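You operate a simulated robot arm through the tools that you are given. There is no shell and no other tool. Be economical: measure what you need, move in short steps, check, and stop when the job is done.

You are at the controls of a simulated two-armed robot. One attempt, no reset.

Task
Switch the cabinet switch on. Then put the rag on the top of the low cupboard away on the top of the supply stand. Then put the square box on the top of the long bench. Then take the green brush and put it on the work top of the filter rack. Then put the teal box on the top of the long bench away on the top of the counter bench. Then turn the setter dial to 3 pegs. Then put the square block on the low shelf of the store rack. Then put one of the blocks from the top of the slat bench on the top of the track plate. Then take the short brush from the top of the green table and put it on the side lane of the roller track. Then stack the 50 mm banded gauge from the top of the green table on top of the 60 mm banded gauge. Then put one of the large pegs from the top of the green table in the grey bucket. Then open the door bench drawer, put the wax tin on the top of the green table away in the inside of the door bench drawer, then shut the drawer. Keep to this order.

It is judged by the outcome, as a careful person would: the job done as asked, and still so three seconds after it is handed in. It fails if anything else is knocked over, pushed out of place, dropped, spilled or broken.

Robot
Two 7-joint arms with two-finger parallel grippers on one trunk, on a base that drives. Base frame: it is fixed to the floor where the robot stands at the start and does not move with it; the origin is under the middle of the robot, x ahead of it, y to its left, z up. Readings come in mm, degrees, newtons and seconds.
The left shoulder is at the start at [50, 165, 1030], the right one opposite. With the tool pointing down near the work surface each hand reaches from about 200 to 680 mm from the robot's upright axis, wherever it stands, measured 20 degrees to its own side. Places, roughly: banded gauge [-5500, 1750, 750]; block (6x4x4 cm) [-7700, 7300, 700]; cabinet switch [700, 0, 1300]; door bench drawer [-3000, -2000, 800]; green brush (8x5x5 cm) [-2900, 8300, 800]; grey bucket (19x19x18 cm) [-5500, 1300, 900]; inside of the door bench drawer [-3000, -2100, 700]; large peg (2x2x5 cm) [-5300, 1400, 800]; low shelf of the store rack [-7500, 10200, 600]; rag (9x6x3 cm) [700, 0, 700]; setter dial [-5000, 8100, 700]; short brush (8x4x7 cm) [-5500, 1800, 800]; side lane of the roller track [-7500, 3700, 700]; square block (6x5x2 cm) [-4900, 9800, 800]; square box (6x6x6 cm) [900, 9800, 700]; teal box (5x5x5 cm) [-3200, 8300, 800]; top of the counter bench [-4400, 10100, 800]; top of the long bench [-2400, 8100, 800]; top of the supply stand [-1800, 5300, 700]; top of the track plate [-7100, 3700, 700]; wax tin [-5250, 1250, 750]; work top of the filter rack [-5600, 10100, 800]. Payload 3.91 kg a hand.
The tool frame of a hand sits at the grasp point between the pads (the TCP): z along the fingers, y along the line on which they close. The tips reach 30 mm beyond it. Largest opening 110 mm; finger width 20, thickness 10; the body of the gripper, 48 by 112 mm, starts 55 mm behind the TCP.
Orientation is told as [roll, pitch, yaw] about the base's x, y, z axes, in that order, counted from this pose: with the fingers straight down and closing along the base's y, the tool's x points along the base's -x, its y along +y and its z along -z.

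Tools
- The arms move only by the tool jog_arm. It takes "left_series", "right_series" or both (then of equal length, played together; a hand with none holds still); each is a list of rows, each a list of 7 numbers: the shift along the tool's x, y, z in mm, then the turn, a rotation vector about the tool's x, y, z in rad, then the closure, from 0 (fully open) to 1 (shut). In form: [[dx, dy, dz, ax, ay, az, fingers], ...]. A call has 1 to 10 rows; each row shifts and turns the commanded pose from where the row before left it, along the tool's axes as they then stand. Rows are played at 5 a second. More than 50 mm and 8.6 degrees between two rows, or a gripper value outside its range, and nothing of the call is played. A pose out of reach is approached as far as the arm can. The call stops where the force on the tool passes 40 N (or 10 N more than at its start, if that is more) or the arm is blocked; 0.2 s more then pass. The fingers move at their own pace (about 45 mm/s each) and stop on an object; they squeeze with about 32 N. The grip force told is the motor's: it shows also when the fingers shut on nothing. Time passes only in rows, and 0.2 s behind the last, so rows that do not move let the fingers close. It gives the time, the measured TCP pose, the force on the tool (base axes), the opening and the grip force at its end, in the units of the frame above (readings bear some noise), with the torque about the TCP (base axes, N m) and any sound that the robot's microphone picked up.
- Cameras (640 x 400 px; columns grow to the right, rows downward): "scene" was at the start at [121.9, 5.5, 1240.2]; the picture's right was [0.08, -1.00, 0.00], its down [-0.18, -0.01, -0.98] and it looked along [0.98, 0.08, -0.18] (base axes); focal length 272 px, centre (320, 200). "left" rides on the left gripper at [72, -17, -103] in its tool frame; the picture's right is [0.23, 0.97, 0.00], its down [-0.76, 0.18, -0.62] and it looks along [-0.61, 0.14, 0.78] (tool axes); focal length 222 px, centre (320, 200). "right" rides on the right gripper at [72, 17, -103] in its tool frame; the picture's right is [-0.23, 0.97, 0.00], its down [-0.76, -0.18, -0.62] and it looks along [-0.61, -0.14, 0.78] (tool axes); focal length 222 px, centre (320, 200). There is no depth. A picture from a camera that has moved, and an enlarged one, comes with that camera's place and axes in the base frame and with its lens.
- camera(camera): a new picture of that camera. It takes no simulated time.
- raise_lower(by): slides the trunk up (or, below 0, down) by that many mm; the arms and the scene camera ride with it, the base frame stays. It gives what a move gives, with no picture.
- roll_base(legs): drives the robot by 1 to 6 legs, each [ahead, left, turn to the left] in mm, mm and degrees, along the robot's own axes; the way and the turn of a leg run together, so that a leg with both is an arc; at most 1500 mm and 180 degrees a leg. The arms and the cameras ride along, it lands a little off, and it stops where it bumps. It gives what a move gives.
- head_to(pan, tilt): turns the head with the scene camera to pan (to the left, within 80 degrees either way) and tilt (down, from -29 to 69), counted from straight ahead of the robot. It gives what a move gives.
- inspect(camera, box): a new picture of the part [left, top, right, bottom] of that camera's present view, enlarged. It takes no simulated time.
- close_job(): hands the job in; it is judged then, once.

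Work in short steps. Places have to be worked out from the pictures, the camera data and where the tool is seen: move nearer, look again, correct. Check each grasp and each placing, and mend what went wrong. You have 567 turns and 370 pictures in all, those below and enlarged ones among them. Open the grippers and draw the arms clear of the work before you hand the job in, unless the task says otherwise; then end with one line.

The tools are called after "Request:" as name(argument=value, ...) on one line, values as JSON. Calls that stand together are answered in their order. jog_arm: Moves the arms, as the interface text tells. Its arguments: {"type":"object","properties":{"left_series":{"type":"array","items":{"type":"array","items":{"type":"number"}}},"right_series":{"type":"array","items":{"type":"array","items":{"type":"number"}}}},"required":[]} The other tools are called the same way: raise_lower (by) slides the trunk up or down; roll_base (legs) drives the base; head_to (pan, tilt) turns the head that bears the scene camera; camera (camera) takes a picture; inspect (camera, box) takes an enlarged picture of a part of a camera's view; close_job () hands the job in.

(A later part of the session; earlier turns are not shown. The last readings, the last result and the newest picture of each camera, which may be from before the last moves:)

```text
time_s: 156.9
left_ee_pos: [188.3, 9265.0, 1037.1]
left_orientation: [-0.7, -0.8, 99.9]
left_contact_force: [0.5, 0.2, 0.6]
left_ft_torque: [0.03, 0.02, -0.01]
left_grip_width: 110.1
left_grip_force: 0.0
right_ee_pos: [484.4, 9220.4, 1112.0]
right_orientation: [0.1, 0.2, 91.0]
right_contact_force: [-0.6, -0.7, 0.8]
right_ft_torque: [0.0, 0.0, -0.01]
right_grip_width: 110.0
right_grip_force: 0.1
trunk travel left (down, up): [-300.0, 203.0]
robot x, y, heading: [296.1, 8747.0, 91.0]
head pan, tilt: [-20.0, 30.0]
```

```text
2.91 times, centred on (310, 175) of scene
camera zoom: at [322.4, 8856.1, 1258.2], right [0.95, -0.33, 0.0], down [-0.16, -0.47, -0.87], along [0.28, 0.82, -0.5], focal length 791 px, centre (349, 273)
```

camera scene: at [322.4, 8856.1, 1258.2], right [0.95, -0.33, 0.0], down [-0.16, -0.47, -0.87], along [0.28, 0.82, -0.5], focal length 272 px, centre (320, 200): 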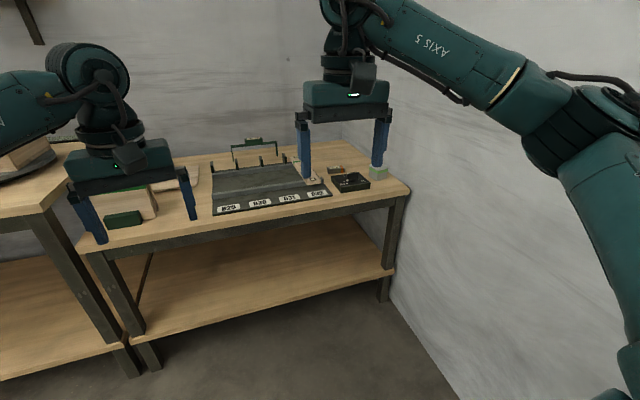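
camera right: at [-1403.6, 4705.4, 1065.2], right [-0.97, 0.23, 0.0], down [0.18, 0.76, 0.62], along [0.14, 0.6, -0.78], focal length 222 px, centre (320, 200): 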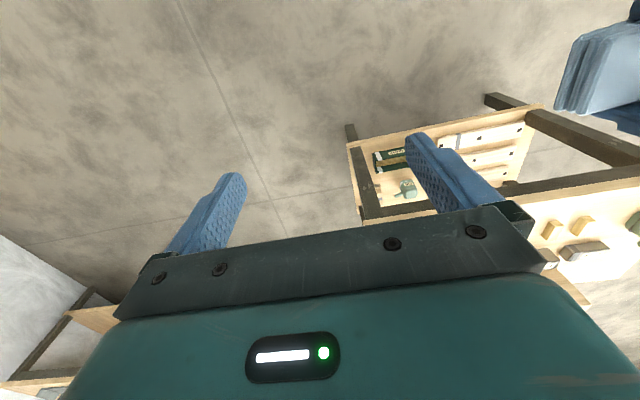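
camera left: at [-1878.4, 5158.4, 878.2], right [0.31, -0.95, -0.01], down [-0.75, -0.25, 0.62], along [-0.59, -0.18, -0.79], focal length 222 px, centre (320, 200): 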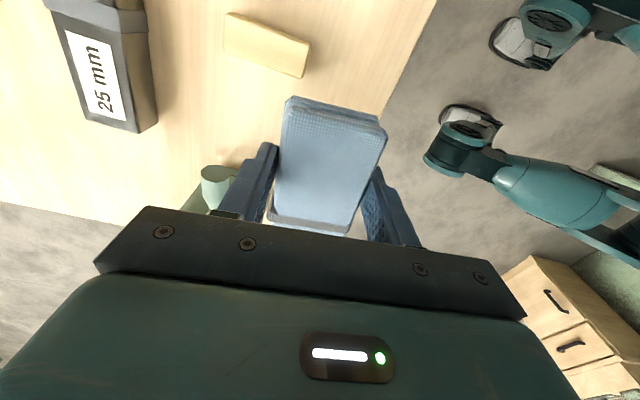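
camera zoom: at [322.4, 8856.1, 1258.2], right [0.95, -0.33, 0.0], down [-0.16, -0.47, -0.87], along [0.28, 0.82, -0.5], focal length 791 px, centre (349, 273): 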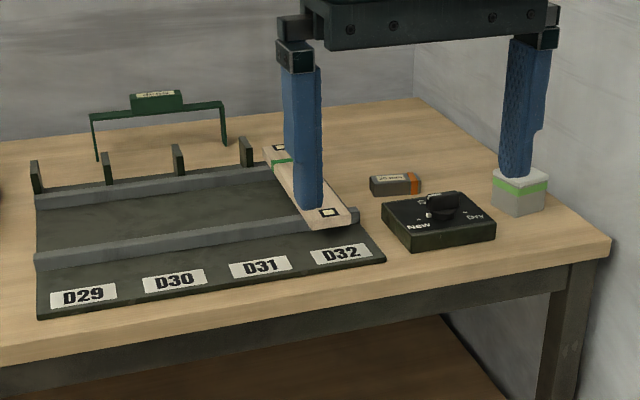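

The grey box with a green band at the right end is the square box (near [937,9831]). I'll use the right hand camera to triangulate.

Request:
camera(camera="right")

```text
312 pictures are left
camera right: at [468.8, 9148.0, 1215.3], right [-0.98, 0.21, 0.0], down [0.16, 0.77, 0.62], along [0.13, 0.61, -0.78], focal length 222 px, centre (320, 200)
```

right: 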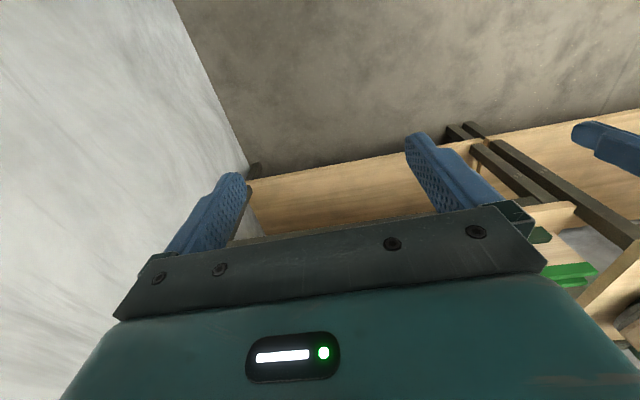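

I'll bring the robot to about (520, 9380) with heading ~70°, so the right arm reaches the box without its elbow nearing the wall.

Request:
roll_base(legs=[[0, -235, 0], [620, 0, 0], [0, 0, -21]])

Request:
head_to(pan=-20, tilt=45)

Request:
camera(camera="scene")

Request:
camera(camera="right")

```text
time_s: 163.8
left_ee_pos: [604.4, 9897.8, 1038.1]
left_orientation: [-0.6, -0.8, 79.2]
left_contact_force: [-0.4, -0.4, 0.2]
left_ft_torque: [0.0, 0.02, 0.01]
left_grip_width: 110.1
left_grip_force: 0.2
right_ee_pos: [866.0, 9750.8, 1111.6]
right_orientation: [0.0, 0.2, 70.2]
right_contact_force: [0.0, -0.3, 0.1]
right_ft_torque: [-0.01, 0.01, -0.01]
right_grip_width: 110.2
right_grip_force: 0.1
trunk travel left (down, up): [-300.0, 203.0]
robot x, y, heading: [518.3, 9372.0, 70.5]
head pan, tilt: [-20.0, 30.0]
```

```text
time_s: 164.6
left_ee_pos: [603.3, 9898.6, 1037.6]
left_orientation: [-0.7, -0.8, 79.0]
left_contact_force: [-0.4, 0.1, -0.1]
left_ft_torque: [0.02, -0.02, 0.01]
left_grip_width: 109.9
left_grip_force: 0.1
right_ee_pos: [866.6, 9750.6, 1111.0]
right_orientation: [0.0, 0.2, 70.2]
right_contact_force: [0.1, -0.7, 0.7]
right_ft_torque: [-0.01, 0.01, 0.04]
right_grip_width: 110.0
right_grip_force: 0.2
trunk travel left (down, up): [-300.0, 203.0]
robot x, y, heading: [518.6, 9374.2, 70.0]
head pan, tilt: [-20.0, 45.0]
```

```text
311 pictures are left
camera scene: at [578.7, 9461.3, 1235.6], right [0.77, -0.64, 0.0], down [-0.45, -0.54, -0.71], along [0.45, 0.54, -0.71], focal length 272 px, centre (320, 200)
```

scene: 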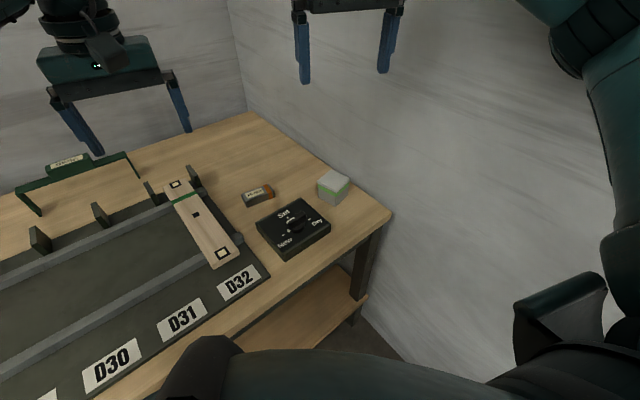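

```text
310 pictures are left
camera right: at [824.4, 9688.7, 1215.2], right [-0.84, 0.54, 0.0], down [0.43, 0.66, 0.62], along [0.34, 0.52, -0.78], focal length 222 px, centre (320, 200)
```

right: 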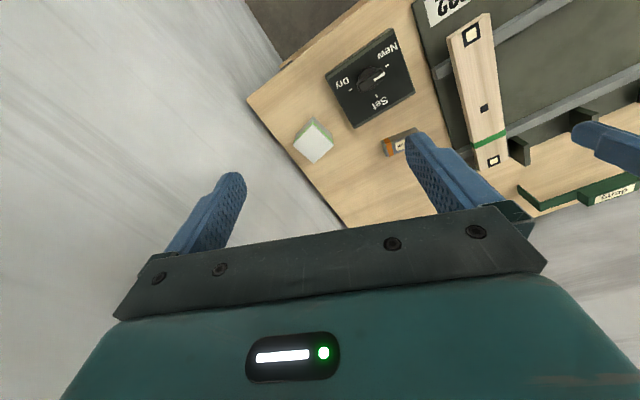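

Triangulated: box centre ≈[947,9847,748]. Zooming to see its yaw.

Request:
inspect(camera="right", box=[240, 70, 400, 230])

Request:
inspect(camera="scene", box=[280, 140, 400, 240])

```text
2.50 times, centred on (320, 150) of right
camera zoom: at [824.4, 9688.7, 1215.2], right [-0.84, 0.54, 0.0], down [0.43, 0.66, 0.62], along [0.34, 0.52, -0.78], focal length 555 px, centre (320, 325)
```

zoom: 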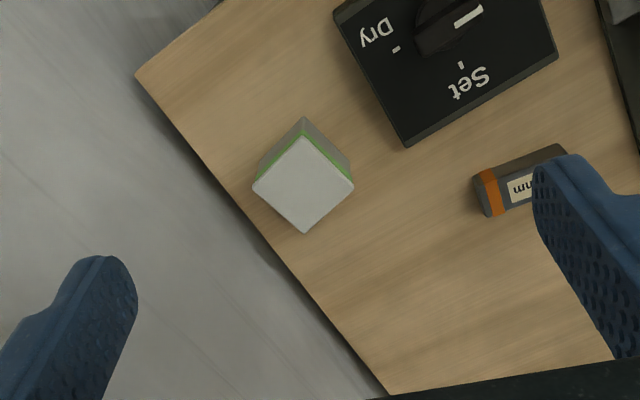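

```text
4.00 times, centred on (340, 190) of scene
camera zoom: at [578.7, 9461.3, 1235.6], right [0.77, -0.64, 0.0], down [-0.45, -0.54, -0.71], along [0.45, 0.54, -0.71], focal length 1088 px, centre (240, 240)
```

zoom: 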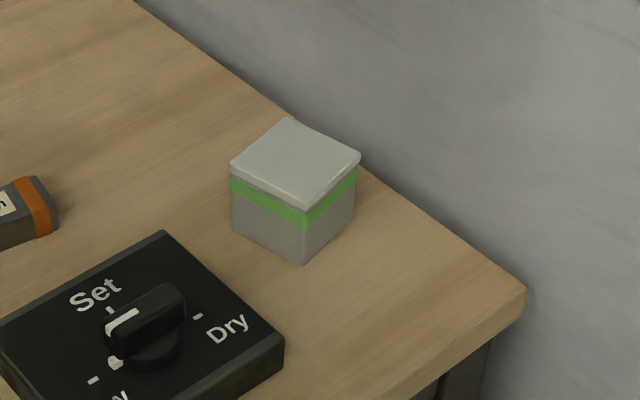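

Box centre ≈(945,9848), yaw ≈13°, 62 mm wide. Turning the right hand to base yaw 103°, moving over it, and descending partway.

Request:
jog_arm(right_series=[[0, 0, 0, 0, 0, -0.1435, 0], [0, 0, 0, 0, 0, -0.1435, 0], [0, 0, 0, 0, 0, -0.1435, 0], [0, 0, 0, 0, 0, -0.1435, 0], [-25.6, -32.9, 0, 0, 0, 0, 0], [-25.6, -32.9, 0, 0, 0, 0, 0], [-25.6, -32.9, 0, 0, 0, 0, 0], [0, 0, 45, 0, 0, 0, 0], [0, 0, 45, 0, 0, 0, 0], [0, 0, 45, 0, 0, 0, 0]])

Request:
camera(camera="right")

```text
time_s: 166.8
left_ee_pos: [598.8, 9898.5, 1038.1]
left_orientation: [-0.9, -1.0, 79.1]
left_contact_force: [-0.3, -0.4, -0.5]
left_ft_torque: [-0.04, 0.01, -0.01]
left_grip_width: 110.0
left_grip_force: 0.0
right_ee_pos: [893.9, 9799.0, 972.0]
right_orientation: [-0.3, 0.0, 103.3]
right_contact_force: [1.0, 0.2, 0.2]
right_ft_torque: [-0.01, 0.04, 0.01]
right_grip_width: 110.1
right_grip_force: 0.0
right hand out of reach, approached as far as the arm can: row 6, 7
trunk travel left (down, up): [-300.0, 203.0]
robot x, y, heading: [511.1, 9373.0, 70.5]
head pan, tilt: [-20.0, 45.0]
```

```text
307 pictures are left
camera right: at [892.5, 9723.4, 1075.9], right [-1.0, 0.0, -0.01], down [0.0, 0.78, 0.62], along [0.0, 0.62, -0.78], focal length 222 px, centre (320, 200)
```

right: 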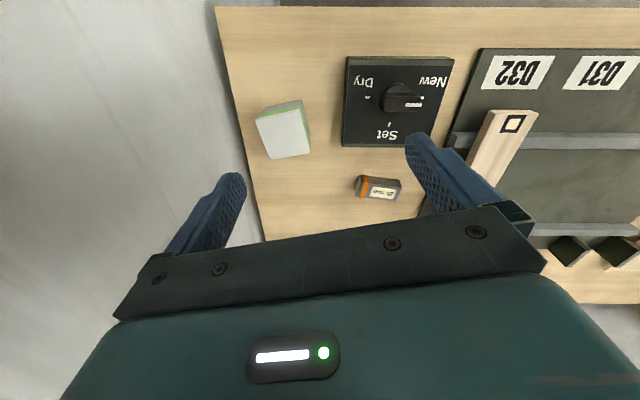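

Reach limit at this extension. I'll drive 60 mm closer and lower the trunk 100 mm.

Request:
raise_lower(by=-100)

Request:
roll_base(legs=[[60, 0, 0]])

```text
time_s: 168.1
left_ee_pos: [598.3, 9897.9, 938.0]
left_orientation: [-1.0, -0.9, 79.1]
left_contact_force: [0.3, -0.4, -0.8]
left_ft_torque: [0.02, 0.02, -0.01]
left_grip_width: 110.2
left_grip_force: 0.0
right_ee_pos: [894.7, 9796.2, 870.2]
right_orientation: [-0.2, 0.3, 103.1]
right_contact_force: [-0.1, -0.3, 0.0]
right_ft_torque: [0.01, 0.01, 0.03]
right_grip_width: 109.9
right_grip_force: 0.1
trunk travel left (down, up): [-200.0, 303.0]
robot x, y, heading: [516.9, 9373.5, 69.8]
head pan, tilt: [-20.0, 45.0]
```

```text
time_s: 169.3
left_ee_pos: [603.1, 9930.5, 944.1]
left_orientation: [-1.6, -1.4, 78.8]
left_contact_force: [-0.1, -0.4, 0.3]
left_ft_torque: [0.01, 0.0, 0.02]
left_grip_width: 109.7
left_grip_force: 0.0
right_ee_pos: [897.5, 9833.3, 885.3]
right_orientation: [-1.5, -0.4, 103.0]
right_contact_force: [-0.3, -0.2, 1.1]
right_ft_torque: [0.01, 0.01, 0.01]
right_grip_width: 109.9
right_grip_force: 0.0
trunk travel left (down, up): [-200.0, 303.0]
robot x, y, heading: [520.6, 9413.3, 70.0]
head pan, tilt: [-20.0, 45.0]
stopped in leg 1: the robot was blocked; the commanded pose is now the measured one
```

The base bumped (likely the table's shelf). Backing off 25 mm and checking the scene.

Request:
roll_base(legs=[[-25, 0, 0]])

Request:
camera(camera="scene")

Request:
camera(camera="right")

```text
time_s: 170.1
left_ee_pos: [601.9, 9916.7, 935.9]
left_orientation: [-1.0, -0.8, 79.0]
left_contact_force: [0.1, -0.5, -0.1]
left_ft_torque: [0.01, 0.01, 0.02]
left_grip_width: 110.2
left_grip_force: 0.0
right_ee_pos: [892.1, 9817.0, 868.5]
right_orientation: [-0.3, 0.5, 103.6]
right_contact_force: [0.7, 0.3, -0.9]
right_ft_torque: [-0.03, 0.02, -0.01]
right_grip_width: 110.0
right_grip_force: 0.1
trunk travel left (down, up): [-200.0, 303.0]
robot x, y, heading: [521.9, 9384.9, 70.4]
head pan, tilt: [-20.0, 45.0]
```

```text
306 pictures are left
camera scene: at [575.0, 9479.8, 1134.8], right [0.77, -0.64, 0.01], down [-0.45, -0.55, -0.71], along [0.46, 0.54, -0.7], focal length 272 px, centre (320, 200)
```

scene: 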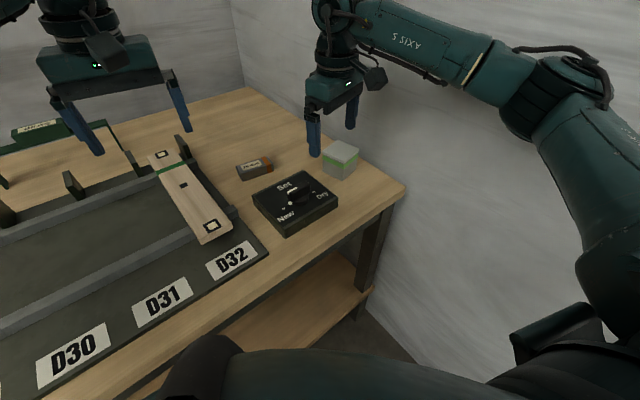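

```text
305 pictures are left
camera right: at [891.1, 9743.7, 973.2], right [-1.0, -0.01, -0.01], down [-0.01, 0.79, 0.62], along [0.0, 0.62, -0.79], focal length 222 px, centre (320, 200)
```

right: 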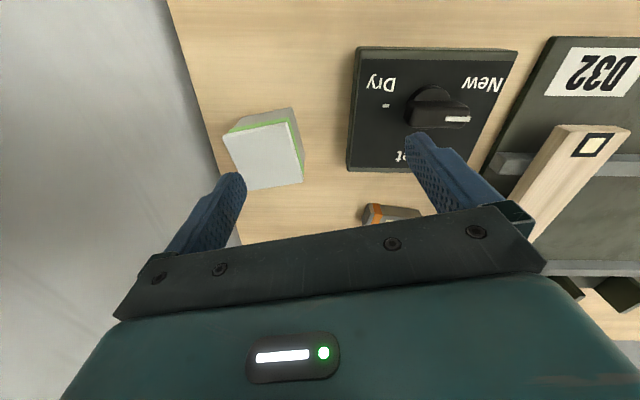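

Nothing disturbed; box centre ≈(945,9843). Shifting over it at this height.

Request:
jog_arm(right_series=[[-7.3, -29.3, 0, 0, 0, 0, 0], [-7.3, -29.3, 0, 0, 0, 0, 0]])

Request:
camera(camera="right")

```text
time_s: 170.7
left_ee_pos: [602.3, 9915.8, 936.3]
left_orientation: [-0.9, -0.8, 79.2]
left_contact_force: [-0.4, -0.1, 1.1]
left_ft_torque: [0.01, -0.01, 0.02]
left_grip_width: 110.2
left_grip_force: 0.1
right_ee_pos: [910.1, 9826.2, 867.2]
right_orientation: [-0.1, 0.5, 103.6]
right_contact_force: [-0.2, 0.8, 0.6]
right_ft_torque: [-0.02, 0.05, 0.01]
right_grip_width: 110.2
right_grip_force: 0.0
right hand out of reach, approached as far as the arm can: row 1, 2
trunk travel left (down, up): [-200.0, 303.0]
robot x, y, heading: [515.5, 9387.8, 70.3]
head pan, tilt: [-20.0, 45.0]
```

```text
304 pictures are left
camera right: at [909.5, 9753.0, 971.4], right [-1.0, -0.01, 0.0], down [-0.01, 0.79, 0.62], along [0.0, 0.62, -0.79], focal length 222 px, centre (320, 200)
```

right: 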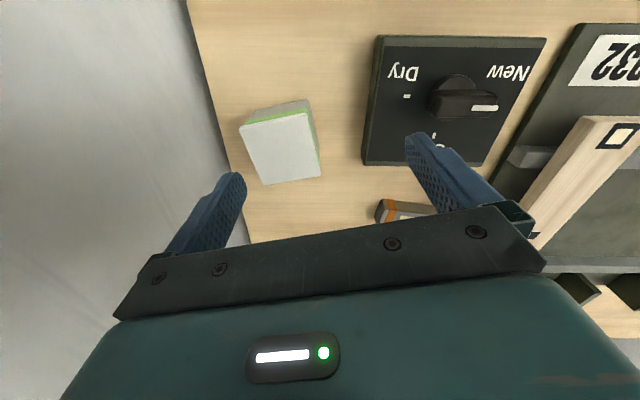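

Reach is short in this wrist pose and the elbow is near the wall, so I'll turn the hand −90° (base yaw ≈13°), the freer direction.

Request:
jog_arm(right_series=[[0, 0, -2, 0, 0, 0.15, 0], [0, 0, -2, 0, 0, 0.15, 0], [0, 0, -2, 0, 0, 0.15, 0], [0, 0, -2, 0, 0, 0.15, 0], [0, 0, -2, 0, 0, 0.15, 0], [0, 0, -2, 0, 0, 0.15, 0], [0, 0, -2, 0, 0, 0.15, 0], [0, 0, -2, 0, 0, 0.15, 0], [0, 0, -2, 0, 0, 0.15, 0], [0, 0, -2, 0, 0, 0.15, 0]])

```text
time_s: 172.9
left_ee_pos: [604.7, 9912.0, 939.4]
left_orientation: [-0.8, -1.0, 79.0]
left_contact_force: [-0.3, 0.4, -0.5]
left_ft_torque: [0.0, -0.03, 0.0]
left_grip_width: 110.0
left_grip_force: 0.0
right_ee_pos: [911.9, 9821.5, 889.6]
right_orientation: [-0.3, -0.2, 17.5]
right_contact_force: [0.0, -0.5, -0.5]
right_ft_torque: [-0.04, 0.01, -0.01]
right_grip_width: 110.0
right_grip_force: 0.0
trunk travel left (down, up): [-200.0, 303.0]
robot x, y, heading: [522.1, 9389.5, 70.1]
head pan, tilt: [-20.0, 45.0]
```

Reached. Trimming yaw and moving over the box.

Request:
jog_arm(right_series=[[-19, 5.3, 0, 0, 0, 0, 0], [-19, 5.3, 0, 0, 0, 0.07, 0]])

Request:
camera(camera="right")

Request:
camera(camera="scene")

```text
time_s: 173.5
left_ee_pos: [606.9, 9913.1, 937.1]
left_orientation: [-0.6, -0.8, 79.0]
left_contact_force: [0.9, -1.3, 0.0]
left_ft_torque: [-0.01, -0.01, 0.0]
left_grip_width: 110.0
left_grip_force: 0.1
right_ee_pos: [947.6, 9844.6, 886.7]
right_orientation: [-0.3, 0.3, 13.7]
right_contact_force: [-0.2, 0.7, -1.6]
right_ft_torque: [-0.02, 0.01, -0.01]
right_grip_width: 110.0
right_grip_force: 0.0
trunk travel left (down, up): [-200.0, 303.0]
robot x, y, heading: [519.5, 9389.2, 70.2]
head pan, tilt: [-20.0, 45.0]
```

```text
303 pictures are left
camera right: at [873.4, 9845.6, 990.7], right [-0.01, 1.0, -0.01], down [0.78, 0.01, 0.62], along [0.62, 0.0, -0.78], focal length 222 px, centre (320, 200)
```

right: 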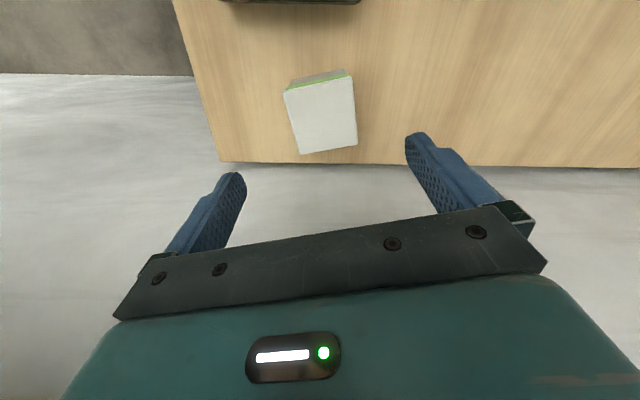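

```text
302 pictures are left
camera scene: at [582.1, 9477.5, 1135.5], right [0.77, -0.64, 0.0], down [-0.45, -0.54, -0.71], along [0.45, 0.54, -0.71], focal length 272 px, centre (320, 200)
```

scene: 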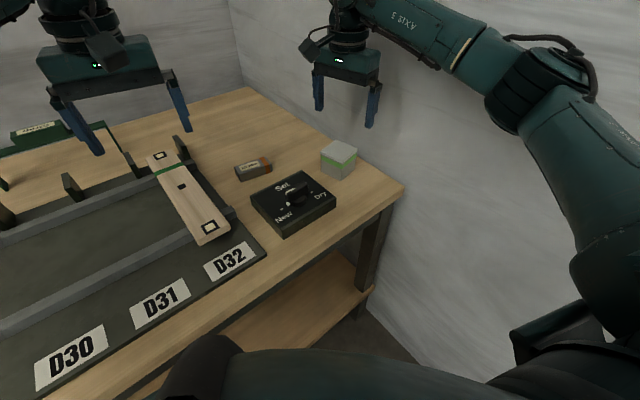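

Aligned over the box. Descending to grasp height.

Request:
jog_arm(right_series=[[0, 4, 35, 0, 0, 0, 0], [0, 0, 35, 0, 0, 0, 0], [0, 0, 30, 0, 0, 0, 0], [0, 0, 20, 0, 0, 0, 0], [0, 0, 8, 0, 0, 0, 0]])

Request:
camera(camera="right")

```text
time_s: 174.7
left_ee_pos: [607.3, 9913.7, 937.9]
left_orientation: [-0.6, -1.0, 79.1]
left_contact_force: [0.0, 0.2, -0.7]
left_ft_torque: [0.01, -0.01, -0.01]
left_grip_width: 110.4
left_grip_force: 0.0
right_ee_pos: [947.1, 9849.2, 759.0]
right_orientation: [-0.3, 0.1, 13.7]
right_contact_force: [0.2, 0.1, 0.6]
right_ft_torque: [-0.01, -0.03, 0.01]
right_grip_width: 110.0
right_grip_force: 0.1
trunk travel left (down, up): [-200.0, 303.0]
robot x, y, heading: [521.8, 9387.9, 70.2]
head pan, tilt: [-20.0, 45.0]
```

```text
301 pictures are left
camera right: at [871.9, 9848.4, 862.5], right [-0.01, 1.0, 0.0], down [0.78, 0.01, 0.62], along [0.62, 0.0, -0.78], focal length 222 px, centre (320, 200)
```

right: 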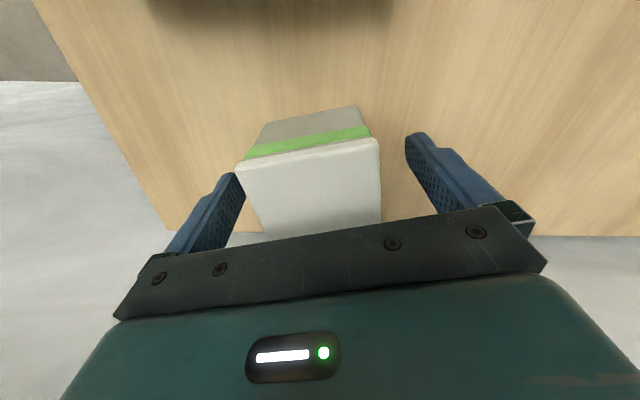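

Box sits slightly toward the −y finger; shifting 5 mm and closing.

Request:
jog_arm(right_series=[[0, -5, 0, 0, 0, 0, 0], [0, 0, 0, 0, 0, 0, 1], [0, 0, 0, 0, 0, 0, 1], [0, 0, 0, 0, 0, 0, 1], [0, 0, 0, 0, 0, 0, 1], [0, 0, 0, 0, 0, 0, 1], [0, 0, -3, 0, 0, 0, 1], [0, 0, -5, 0, 0, 0, 1], [0, 0, -10, 0, 0, 0, 1], [0, 0, -10, 0, 0, 0, 1]])

Request:
camera(camera="right")

```text
time_s: 176.9
left_ee_pos: [605.3, 9913.2, 937.0]
left_orientation: [-0.7, -0.9, 78.9]
left_contact_force: [-0.5, 0.2, -0.8]
left_ft_torque: [0.01, 0.01, 0.01]
left_grip_width: 110.1
left_grip_force: 0.0
right_ee_pos: [947.1, 9842.1, 787.4]
right_orientation: [-0.5, 0.0, 13.8]
right_contact_force: [0.0, -0.2, -3.0]
right_ft_torque: [-0.04, 0.03, 0.02]
right_grip_width: 59.7
right_grip_force: 31.9
trunk travel left (down, up): [-200.0, 303.0]
robot x, y, heading: [519.8, 9387.9, 70.0]
head pan, tilt: [-20.0, 45.0]
```

```text
300 pictures are left
camera right: at [871.5, 9843.7, 891.5], right [-0.01, 1.0, -0.01], down [0.78, 0.01, 0.62], along [0.62, 0.0, -0.78], focal length 222 px, centre (320, 200)
```

right: 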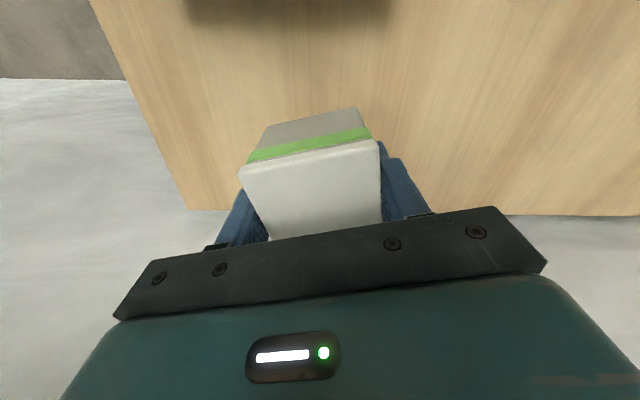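

Box held (3 N weight). Lifting gently, then drawing back.

Request:
jog_arm(right_series=[[0, 0, -12, 0, 0, 0, 1], [0, 0, -15, 0, 0, 0, 1], [0, 0, -15, 0, 0, 0, 1], [0, 0, -15, 0, 0, 0, 1], [0, 0, -15, 0, 0, 0, 1], [0, 0, -15, 0, 0, 0, 1], [9, -12, -15, 0, 0, 0, 1], [15, -20, -12, 0, 0, 0, 1], [15, -20, 0, 0, 0, 0, 1], [10, -12, 0, 0, 0, 0, 1]])

Request:
roll_base(legs=[[-450, 0, 0]])

Request:
head_to(pan=70, tilt=20)

Request:
camera(camera="scene")

```text
time_s: 179.3
left_ee_pos: [586.7, 9918.1, 939.9]
left_orientation: [-1.6, -0.9, 79.7]
left_contact_force: [-1.0, 0.8, -0.7]
left_ft_torque: [-0.07, -0.03, -0.01]
left_grip_width: 110.3
left_grip_force: 0.0
right_ee_pos: [868.5, 9787.4, 905.5]
right_orientation: [-1.0, -0.7, 18.4]
right_contact_force: [1.2, 1.5, -3.0]
right_ft_torque: [-0.06, 0.05, 0.01]
right_grip_width: 59.9
right_grip_force: 32.2
trunk travel left (down, up): [-200.0, 303.0]
robot x, y, heading: [517.0, 9388.2, 70.9]
head pan, tilt: [-20.0, 45.0]
stopped in row 10 (right hand): the arm was blocked; the commanded pose is now the measured one
```

```text
time_s: 182.0
left_ee_pos: [453.3, 9493.1, 937.5]
left_orientation: [-0.6, -0.7, 79.4]
left_contact_force: [-0.8, -0.4, 0.8]
left_ft_torque: [0.04, -0.02, 0.03]
left_grip_width: 110.2
left_grip_force: 0.1
right_ee_pos: [740.3, 9361.9, 899.3]
right_orientation: [-0.7, 0.4, 17.4]
right_contact_force: [-0.6, -0.1, -2.6]
right_ft_torque: [-0.05, 0.03, 0.0]
right_grip_width: 59.8
right_grip_force: 31.7
trunk travel left (down, up): [-200.0, 303.0]
robot x, y, heading: [369.2, 8969.4, 70.3]
head pan, tilt: [-20.0, 45.0]
```

```text
time_s: 183.6
left_ee_pos: [453.1, 9495.1, 937.5]
left_orientation: [-0.6, -0.7, 79.4]
left_contact_force: [0.2, 0.4, -1.0]
left_ft_torque: [-0.05, -0.02, -0.03]
left_grip_width: 110.2
left_grip_force: 0.0
right_ee_pos: [740.1, 9361.3, 899.9]
right_orientation: [-0.7, 0.3, 17.4]
right_contact_force: [-0.4, 0.1, -3.4]
right_ft_torque: [0.03, 0.01, 0.06]
right_grip_width: 59.9
right_grip_force: 32.5
trunk travel left (down, up): [-200.0, 303.0]
robot x, y, heading: [370.7, 8968.6, 70.5]
head pan, tilt: [70.0, 20.0]
```

```text
299 pictures are left
camera scene: at [307.3, 9054.4, 1174.2], right [0.64, 0.77, 0.0], down [0.26, -0.22, -0.94], along [-0.72, 0.6, -0.34], focal length 272 px, centre (320, 200)
```

scene: 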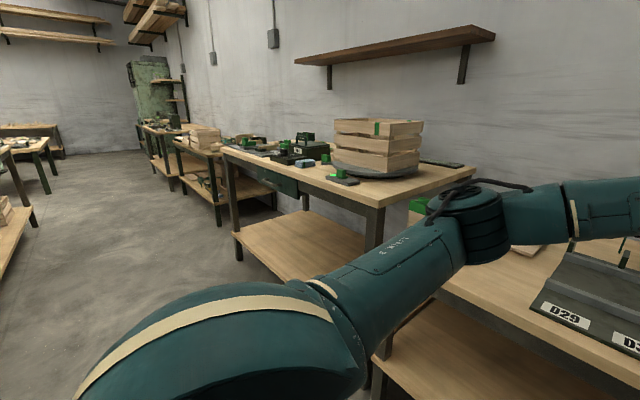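

Elbow touched something briefly but all is fine. The aisle along −x at y≈8970 looks free; turning left to heading 180° and driving along it.

Request:
roll_base(legs=[[0, 0, 110], [1100, 0, 0]])

Request:
head_to(pan=25, tilt=18)

Request:
camera(camera="scene")

```text
time_s: 193.9
left_ee_pos: [-1256.7, 8875.7, 938.2]
left_orientation: [-0.7, -0.7, -171.4]
left_contact_force: [-0.5, -0.5, 0.4]
left_ft_torque: [0.02, 0.02, 0.03]
left_grip_width: 109.9
left_grip_force: 0.0
right_ee_pos: [-1224.0, 9189.1, 897.7]
right_orientation: [-0.6, 0.3, 126.6]
right_contact_force: [-0.2, 0.5, -3.7]
right_ft_torque: [-0.03, -0.04, 0.01]
right_grip_width: 59.7
right_grip_force: 31.9
trunk travel left (down, up): [-200.0, 303.0]
robot x, y, heading: [-731.7, 8972.0, 179.5]
head pan, tilt: [70.0, 20.0]
```

```text
time_s: 195.0
left_ee_pos: [-1255.3, 8876.1, 938.3]
left_orientation: [-0.7, -0.8, -171.3]
left_contact_force: [-0.1, -0.2, -0.1]
left_ft_torque: [-0.01, 0.02, 0.03]
left_grip_width: 110.0
left_grip_force: 0.0
right_ee_pos: [-1224.4, 9190.2, 898.4]
right_orientation: [-0.6, 0.2, 126.6]
right_contact_force: [-0.3, -0.2, -2.5]
right_ft_torque: [0.02, -0.01, 0.02]
right_grip_width: 60.1
right_grip_force: 32.6
trunk travel left (down, up): [-200.0, 303.0]
robot x, y, heading: [-729.1, 8966.6, 179.7]
head pan, tilt: [25.0, 18.0]
```

```text
298 pictures are left
camera scene: at [-846.4, 8928.4, 1177.4], right [-0.42, 0.91, 0.0], down [0.28, 0.13, -0.95], along [-0.86, -0.4, -0.31], focal length 272 px, centre (320, 200)
```

scene: 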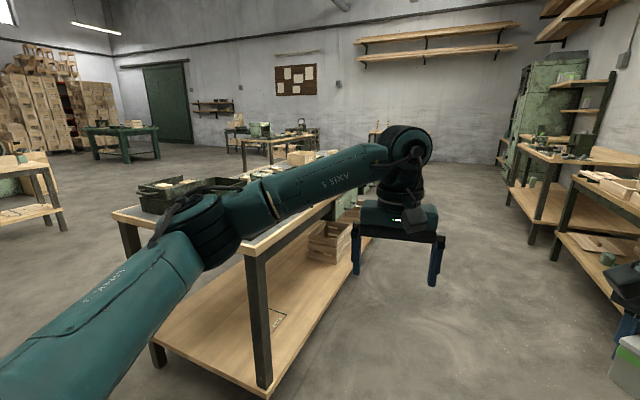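

The long bench's near corner is about (-1420,8430). Raising the trunk, driving alongside it and turning to face it.

Request:
raise_lower(by=150)

Request:
roll_base(legs=[[1000, -40, 0], [0, 0, 90]])

Request:
head_to(pan=0, tilt=30)

Request:
camera(camera="scene")

```text
time_s: 196.7
left_ee_pos: [-1256.3, 8875.6, 1087.5]
left_orientation: [-0.6, -0.9, -171.4]
left_contact_force: [-0.2, 0.0, -0.2]
left_ft_torque: [-0.01, 0.03, 0.0]
left_grip_width: 110.2
left_grip_force: 0.0
right_ee_pos: [-1223.5, 9190.7, 1049.4]
right_orientation: [-0.8, 0.3, 126.6]
right_contact_force: [-0.4, 0.0, -2.6]
right_ft_torque: [-0.03, -0.01, -0.01]
right_grip_width: 59.6
right_grip_force: 31.6
trunk travel left (down, up): [-350.0, 153.0]
robot x, y, heading: [-729.3, 8967.5, 179.7]
head pan, tilt: [25.0, 18.0]
```

```text
time_s: 205.8
left_ee_pos: [-1646.2, 8492.9, 1087.1]
left_orientation: [-0.7, -0.8, -82.1]
left_contact_force: [0.5, 0.1, -0.2]
left_ft_torque: [-0.01, -0.02, 0.01]
left_grip_width: 109.9
left_grip_force: 0.1
right_ee_pos: [-1959.6, 8526.5, 1048.1]
right_orientation: [-0.5, 0.3, -143.9]
right_contact_force: [-0.1, -0.2, -2.5]
right_ft_torque: [-0.01, 0.03, -0.01]
right_grip_width: 60.0
right_grip_force: 31.8
trunk travel left (down, up): [-350.0, 153.0]
robot x, y, heading: [-1734.3, 9016.3, -90.8]
head pan, tilt: [25.0, 18.0]
```

```text
time_s: 206.6
left_ee_pos: [-1645.7, 8491.3, 1088.6]
left_orientation: [-0.6, -0.9, -82.0]
left_contact_force: [0.0, -0.6, 0.3]
left_ft_torque: [0.01, 0.03, -0.04]
left_grip_width: 110.2
left_grip_force: 0.0
right_ee_pos: [-1959.4, 8528.2, 1048.6]
right_orientation: [-0.6, 0.3, -144.0]
right_contact_force: [1.0, 0.0, -3.0]
right_ft_torque: [0.0, -0.01, -0.01]
right_grip_width: 60.0
right_grip_force: 31.8
trunk travel left (down, up): [-350.0, 153.0]
robot x, y, heading: [-1733.3, 9019.5, -91.1]
head pan, tilt: [0.0, 30.0]
```

```text
297 pictures are left
camera scene: at [-1735.5, 8894.9, 1308.2], right [-1.0, 0.02, 0.0], down [0.01, 0.5, -0.87], along [-0.01, -0.87, -0.5], focal length 272 px, centre (320, 200)
```

scene: 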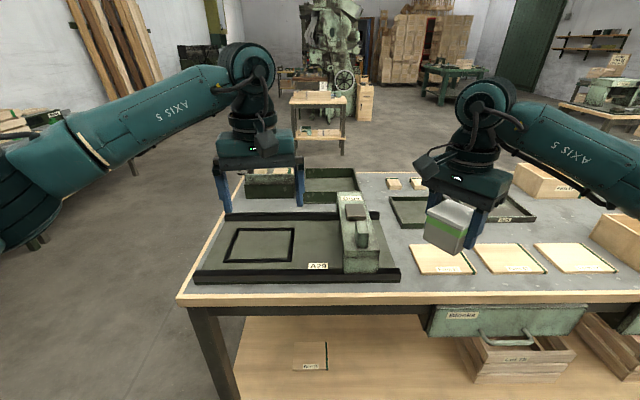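

The box is above the bench. Zooming for free surface near the right hand.

Request:
inspect(camera="scene", box=[340, 150, 640, 330])

Request:
camera(camera="right")

Request:
head_to(pan=-45, tilt=30)

Request:
camera(camera="scene")

```text
2.13 times, centred on (490, 240) of scene
camera zoom: at [-1735.5, 8894.9, 1308.2], right [-1.0, 0.02, 0.0], down [0.01, 0.5, -0.87], along [-0.01, -0.87, -0.5], focal length 580 px, centre (-43, 115)
```

zoom: 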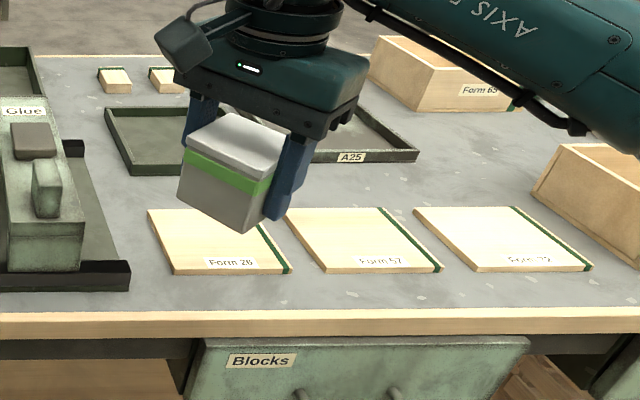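

```text
295 pictures are left
camera right: at [-1892.1, 8555.3, 1152.6], right [0.39, -0.92, -0.01], down [-0.72, -0.31, 0.62], along [-0.58, -0.23, -0.78], focal length 222 px, centre (320, 200)
```

right: 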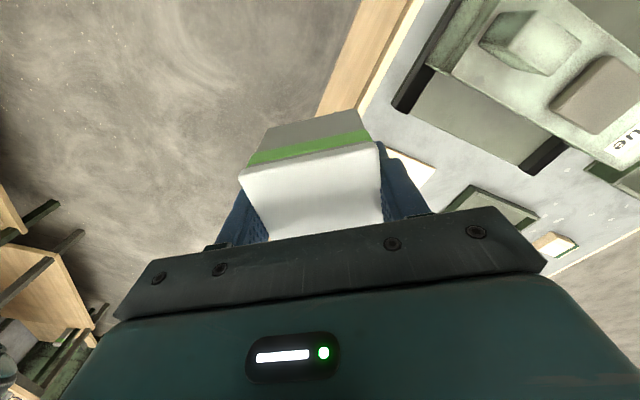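

```text
time_s: 207.8
left_ee_pos: [-1646.0, 8492.3, 1087.2]
left_orientation: [-0.6, -0.8, -82.0]
left_contact_force: [0.8, -0.5, 0.8]
left_ft_torque: [-0.02, 0.0, -0.02]
left_grip_width: 110.0
left_grip_force: 0.1
right_ee_pos: [-1959.5, 8527.1, 1048.4]
right_orientation: [-0.5, 0.3, -143.9]
right_contact_force: [0.6, 0.5, -3.4]
right_ft_torque: [0.0, 0.01, -0.01]
right_grip_width: 60.0
right_grip_force: 31.9
trunk travel left (down, up): [-350.0, 153.0]
robot x, y, heading: [-1734.2, 9016.5, -90.9]
head pan, tilt: [-45.0, 30.0]
```

```text
294 pictures are left
camera scene: at [-1799.1, 8922.4, 1308.1], right [-0.7, 0.72, 0.0], down [0.36, 0.35, -0.87], along [-0.62, -0.6, -0.5], focal length 272 px, centre (320, 200)
```

scene: 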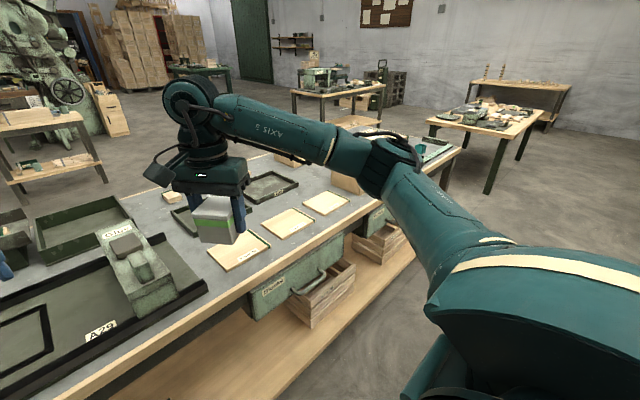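

There is a free area on the bench top right of tray A25, around (-2540,8170). Moving the base right 600 mm and closer by 220 mm.

Request:
roll_base(legs=[[0, -600, 0], [215, 0, 0]])

Request:
head_to(pan=-15, tilt=42)

Request:
camera(camera="scene")

Request:
camera(camera="right")

```text
time_s: 214.8
left_ee_pos: [-2253.5, 8288.8, 1086.6]
left_orientation: [-0.6, -0.7, -81.9]
left_contact_force: [-0.8, 0.0, 0.0]
left_ft_torque: [-0.03, -0.04, 0.02]
left_grip_width: 110.3
left_grip_force: 0.0
right_ee_pos: [-2567.5, 8322.6, 1048.2]
right_orientation: [-0.7, 0.3, -143.9]
right_contact_force: [0.0, -0.6, -3.5]
right_ft_torque: [-0.01, -0.01, 0.01]
right_grip_width: 59.9
right_grip_force: 32.4
trunk travel left (down, up): [-350.0, 153.0]
robot x, y, heading: [-2343.5, 8814.2, -90.9]
head pan, tilt: [-45.0, 30.0]
```

```text
time_s: 215.8
left_ee_pos: [-2253.9, 8288.9, 1088.3]
left_orientation: [-0.7, -0.9, -81.9]
left_contact_force: [-0.1, -0.5, 0.2]
left_ft_torque: [-0.05, 0.0, 0.01]
left_grip_width: 110.1
left_grip_force: 0.1
right_ee_pos: [-2568.0, 8322.9, 1047.9]
right_orientation: [-0.6, 0.3, -143.9]
right_contact_force: [-1.0, -0.1, -2.7]
right_ft_torque: [0.02, 0.02, 0.0]
right_grip_width: 59.7
right_grip_force: 32.0
trunk travel left (down, up): [-350.0, 153.0]
robot x, y, heading: [-2340.3, 8816.8, -90.8]
head pan, tilt: [-15.0, 42.0]
```

```text
293 pictures are left
camera scene: at [-2365.9, 8701.1, 1289.9], right [-0.96, 0.27, 0.0], down [0.18, 0.64, -0.74], along [-0.2, -0.72, -0.67], focal length 272 px, centre (320, 200)
```

scene: 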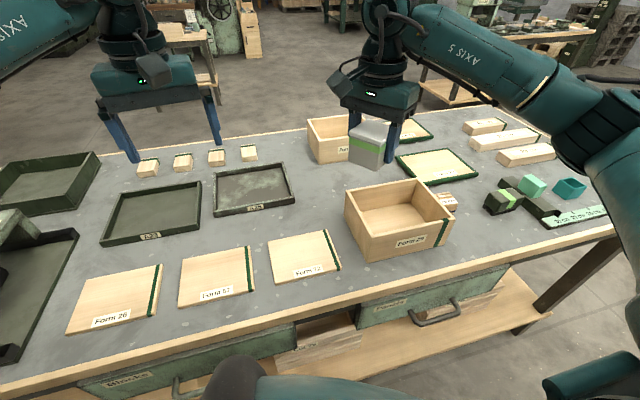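

```text
292 pictures are left
camera right: at [-2499.9, 8351.0, 1152.7], right [0.39, -0.92, -0.01], down [-0.72, -0.31, 0.62], along [-0.58, -0.23, -0.78], focal length 222 px, centre (320, 200)
```

right: 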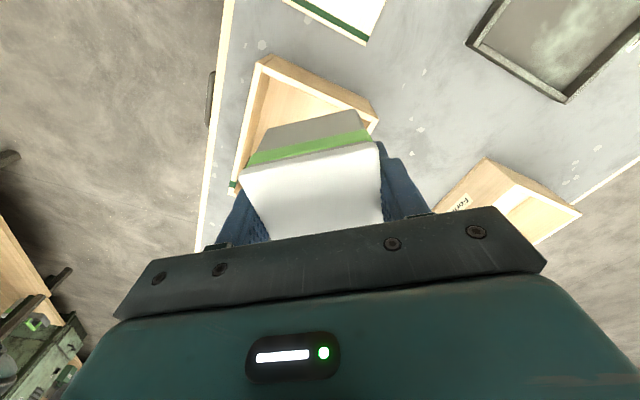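

Good view: spot (-2515,8166) between tray A25 and the wooden box is free. Driving 70 mm closer and moving the hand over it.

Request:
roll_base(legs=[[70, 0, 0]])

Request:
jog_arm(right_series=[[-2, 25, 0, 0, 0, 0, 1], [-2, 25, 0, 0, 0, 0, 1], [-2, 25, 0, 0, 0, 0, 1], [-2, 25, 0, 0, 0, 0, 1], [0, 0, 25, 0, 0, 0, 1], [0, 0, 25, 0, 0, 0, 1], [0, 0, 25, 0, 0, 0, 1]])

Request:
camera(camera="scene")

Request:
camera(camera="right")

```text
time_s: 216.9
left_ee_pos: [-2253.2, 8238.4, 1087.9]
left_orientation: [-0.4, -0.7, -81.7]
left_contact_force: [0.1, 0.5, 0.1]
left_ft_torque: [0.02, 0.01, -0.02]
left_grip_width: 110.1
left_grip_force: 0.1
right_ee_pos: [-2568.9, 8273.7, 1046.5]
right_orientation: [-1.0, 0.2, -143.8]
right_contact_force: [-0.8, 0.2, -3.1]
right_ft_torque: [-0.02, -0.02, -0.01]
right_grip_width: 59.7
right_grip_force: 31.8
trunk travel left (down, up): [-350.0, 153.0]
robot x, y, heading: [-2343.5, 8765.1, -90.7]
head pan, tilt: [-15.0, 42.0]
stopped in leg 1: the robot was blocked; the commanded pose is now the measured one
```

```text
time_s: 218.5
left_ee_pos: [-2253.5, 8238.4, 1086.8]
left_orientation: [-0.4, -0.7, -81.7]
left_contact_force: [0.0, -0.3, -0.1]
left_ft_torque: [-0.04, -0.04, 0.05]
left_grip_width: 110.0
left_grip_force: 0.1
right_ee_pos: [-2515.9, 8187.8, 972.8]
right_orientation: [-0.8, 0.4, -143.8]
right_contact_force: [0.7, 0.0, -2.9]
right_ft_torque: [0.02, -0.01, 0.0]
right_grip_width: 60.0
right_grip_force: 32.0
trunk travel left (down, up): [-350.0, 153.0]
robot x, y, heading: [-2343.7, 8761.6, -90.8]
head pan, tilt: [-15.0, 42.0]
```

```text
291 pictures are left
camera scene: at [-2366.6, 8650.3, 1289.8], right [-0.96, 0.27, 0.0], down [0.18, 0.64, -0.74], along [-0.2, -0.72, -0.67], focal length 272 px, centre (320, 200)
```

scene: 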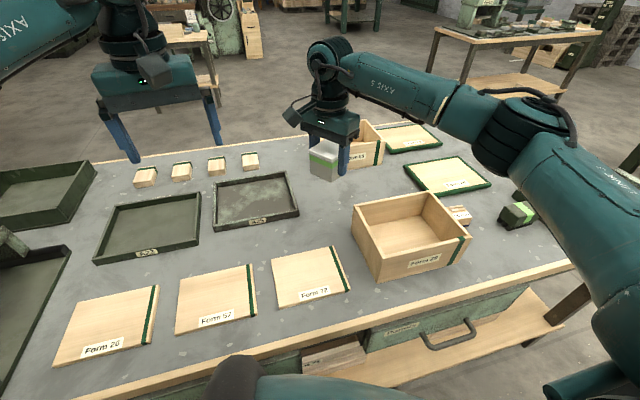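

```text
290 pictures are left
camera right: at [-2448.2, 8216.1, 1075.1], right [0.39, -0.92, -0.01], down [-0.72, -0.31, 0.62], along [-0.58, -0.23, -0.78], focal length 222 px, centre (320, 200)
```

right: 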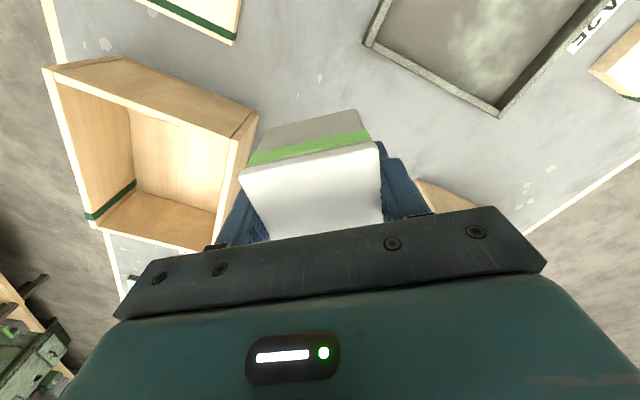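

Clear on all sides. Nudging 8 mm away from the wooden box and lowering.

Request:
jog_arm(right_series=[[0, 8, 25, 0, 0, 0, 1], [0, 0, 30, 0, 0, 0, 1], [0, 0, 30, 0, 0, 0, 1], [0, 0, 25, 0, 0, 0, 1], [0, 0, 10, 0, 0, 0, 1]])

Request:
inspect(camera="scene", box=[220, 130, 440, 270])

```text
time_s: 219.7
left_ee_pos: [-2254.1, 8238.2, 1087.2]
left_orientation: [-0.7, -0.9, -81.8]
left_contact_force: [-0.7, 0.9, -0.2]
left_ft_torque: [0.04, 0.0, 0.0]
left_grip_width: 110.0
left_grip_force: 0.0
right_ee_pos: [-2512.5, 8183.7, 852.5]
right_orientation: [-0.9, 0.4, -143.8]
right_contact_force: [0.3, -0.1, -3.4]
right_ft_torque: [-0.02, 0.0, 0.0]
right_grip_width: 59.9
right_grip_force: 31.9
trunk travel left (down, up): [-350.0, 153.0]
robot x, y, heading: [-2344.8, 8763.6, -90.5]
head pan, tilt: [-15.0, 42.0]
```

```text
2.86 times, centred on (330, 200) of scene
camera zoom: at [-2366.5, 8650.5, 1289.8], right [-0.96, 0.27, 0.0], down [0.18, 0.64, -0.74], along [-0.2, -0.72, -0.67], focal length 777 px, centre (291, 200)
```

zoom: 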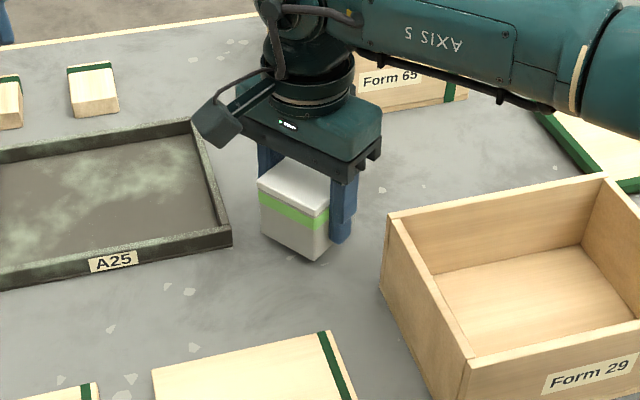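

Near the surface with good clearance. Lowering in small steps until contact.

Request:
jog_arm(right_series=[[0, 0, 6, 0, 0, 0, 1], [0, 0, 5, 0, 0, 0, 1], [0, 0, 4, 0, 0, 0, 1], [0, 0, 3, 0, 0, 0, 1], [0, 0, 3, 0, 0, 0, 1], [0, 0, 3, 0, 0, 0, 1], [0, 0, 3, 0, 0, 0, 1], [0, 0, 3, 0, 0, 0, 1]])

```text
time_s: 221.6
left_ee_pos: [-2253.6, 8239.2, 1087.1]
left_orientation: [-0.6, -0.8, -81.8]
left_contact_force: [-0.1, 0.7, -0.3]
left_ft_torque: [0.03, 0.02, 0.0]
left_grip_width: 110.0
left_grip_force: 0.1
right_ee_pos: [-2510.2, 8179.9, 831.3]
right_orientation: [-0.1, 0.0, -143.9]
right_contact_force: [-0.4, 1.5, 13.9]
right_ft_torque: [0.33, 0.45, -0.08]
right_grip_width: 59.7
right_grip_force: 31.5
trunk travel left (down, up): [-350.0, 153.0]
robot x, y, heading: [-2340.7, 8760.7, -90.8]
head pan, tilt: [-15.0, 42.0]
stopped in row 8 (right hand): the force on the tool passed its limit at 41 N (the readings are from after the stop); the commanded pose is now the measured one
```

Box is on the surface (TCP 831). Opening modestly and rising.

Request:
jog_arm(right_series=[[0, 0, -1, 0, 0, 0, 0.35], [0, 0, 0, 0, 0, 0, 0.35], [0, 0, 0, 0, 0, 0, 0.35], [0, 0, -15, 0, 0, 0, 0.35], [0, 0, -30, 0, 0, 0, 0.35], [0, 0, -40, 0, 0, 0, 0.35], [0, 0, -45, 0, 0, 0, 0], [0, 0, -45, 0, 0, 0, 0]])

Request:
camera(camera="scene")

```text
time_s: 223.4
left_ee_pos: [-2252.3, 8238.6, 1088.4]
left_orientation: [-0.6, -0.8, -81.8]
left_contact_force: [-0.2, -0.1, -1.0]
left_ft_torque: [0.0, 0.0, -0.02]
left_grip_width: 109.9
left_grip_force: 0.0
right_ee_pos: [-2510.8, 8180.5, 1003.3]
right_orientation: [-0.3, 0.2, -143.8]
right_contact_force: [0.2, 0.0, 0.0]
right_ft_torque: [0.01, 0.0, -0.02]
right_grip_width: 110.3
right_grip_force: 0.1
trunk travel left (down, up): [-350.0, 153.0]
robot x, y, heading: [-2344.0, 8758.8, -90.8]
head pan, tilt: [-15.0, 42.0]
```

```text
288 pictures are left
camera scene: at [-2366.1, 8651.2, 1289.9], right [-0.96, 0.27, 0.0], down [0.18, 0.64, -0.74], along [-0.2, -0.72, -0.67], focal length 272 px, centre (320, 200)
```

scene: 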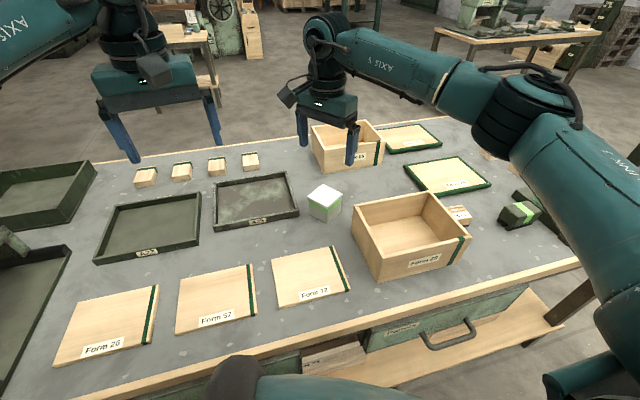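

Square box placed. Now for the green brush: backing up a little and moving right to view that end of the bench.

Request:
roll_base(legs=[[-60, 0, 0], [0, -450, 0]])

Request:
head_to(pan=-5, tilt=45)

Request:
camera(camera="scene")

Request:
camera(camera="right")

```text
time_s: 228.4
left_ee_pos: [-2700.9, 8303.5, 1086.9]
left_orientation: [-0.5, -0.9, -81.9]
left_contact_force: [0.2, 0.1, -0.3]
left_ft_torque: [-0.04, 0.01, 0.0]
left_grip_width: 110.0
left_grip_force: 0.0
right_ee_pos: [-2959.1, 8245.6, 1003.5]
right_orientation: [-0.2, 0.1, -143.9]
right_contact_force: [-0.3, -0.4, 0.8]
right_ft_torque: [-0.01, -0.01, 0.01]
right_grip_width: 109.9
right_grip_force: 0.1
trunk travel left (down, up): [-350.0, 153.0]
robot x, y, heading: [-2792.3, 8827.6, -90.7]
head pan, tilt: [-15.0, 42.0]
```

```text
time_s: 229.1
left_ee_pos: [-2701.0, 8303.8, 1086.8]
left_orientation: [-0.6, -0.7, -81.8]
left_contact_force: [1.0, -0.7, -0.1]
left_ft_torque: [0.0, -0.02, 0.02]
left_grip_width: 109.8
left_grip_force: 0.0
right_ee_pos: [-2959.1, 8245.0, 1002.5]
right_orientation: [-0.2, 0.2, -143.8]
right_contact_force: [-0.1, -0.6, -0.1]
right_ft_torque: [0.01, 0.04, 0.0]
right_grip_width: 110.0
right_grip_force: 0.1
trunk travel left (down, up): [-350.0, 153.0]
robot x, y, heading: [-2792.0, 8833.2, -90.8]
head pan, tilt: [-5.0, 45.0]
```

```text
287 pictures are left
camera scene: at [-2799.9, 8715.7, 1285.6], right [-1.0, 0.1, 0.0], down [0.07, 0.7, -0.71], along [-0.07, -0.7, -0.71], focal length 272 px, centre (320, 200)
```

scene: 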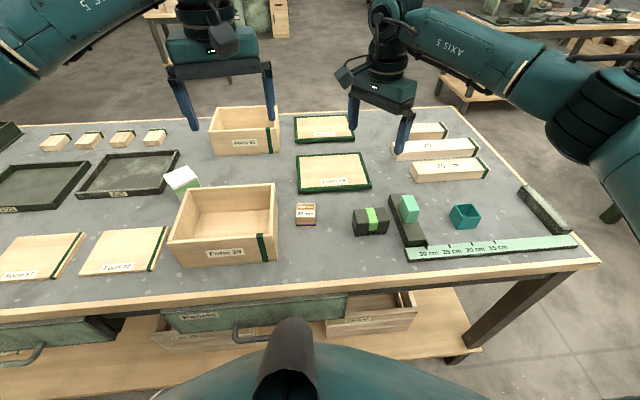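

```text
286 pictures are left
camera right: at [-2891.6, 8274.5, 1106.6], right [0.39, -0.92, -0.01], down [-0.72, -0.31, 0.62], along [-0.57, -0.24, -0.78], focal length 222 px, centre (320, 200)
```

right: 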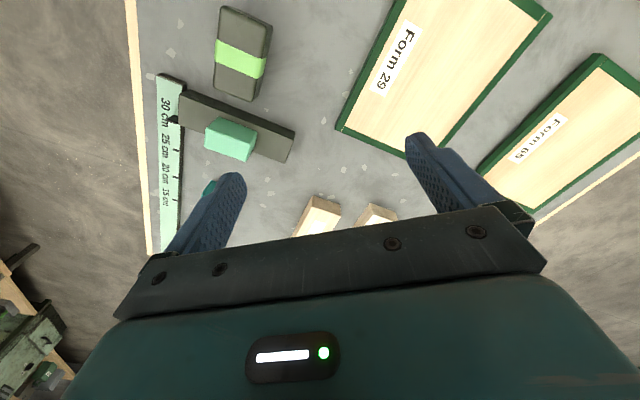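

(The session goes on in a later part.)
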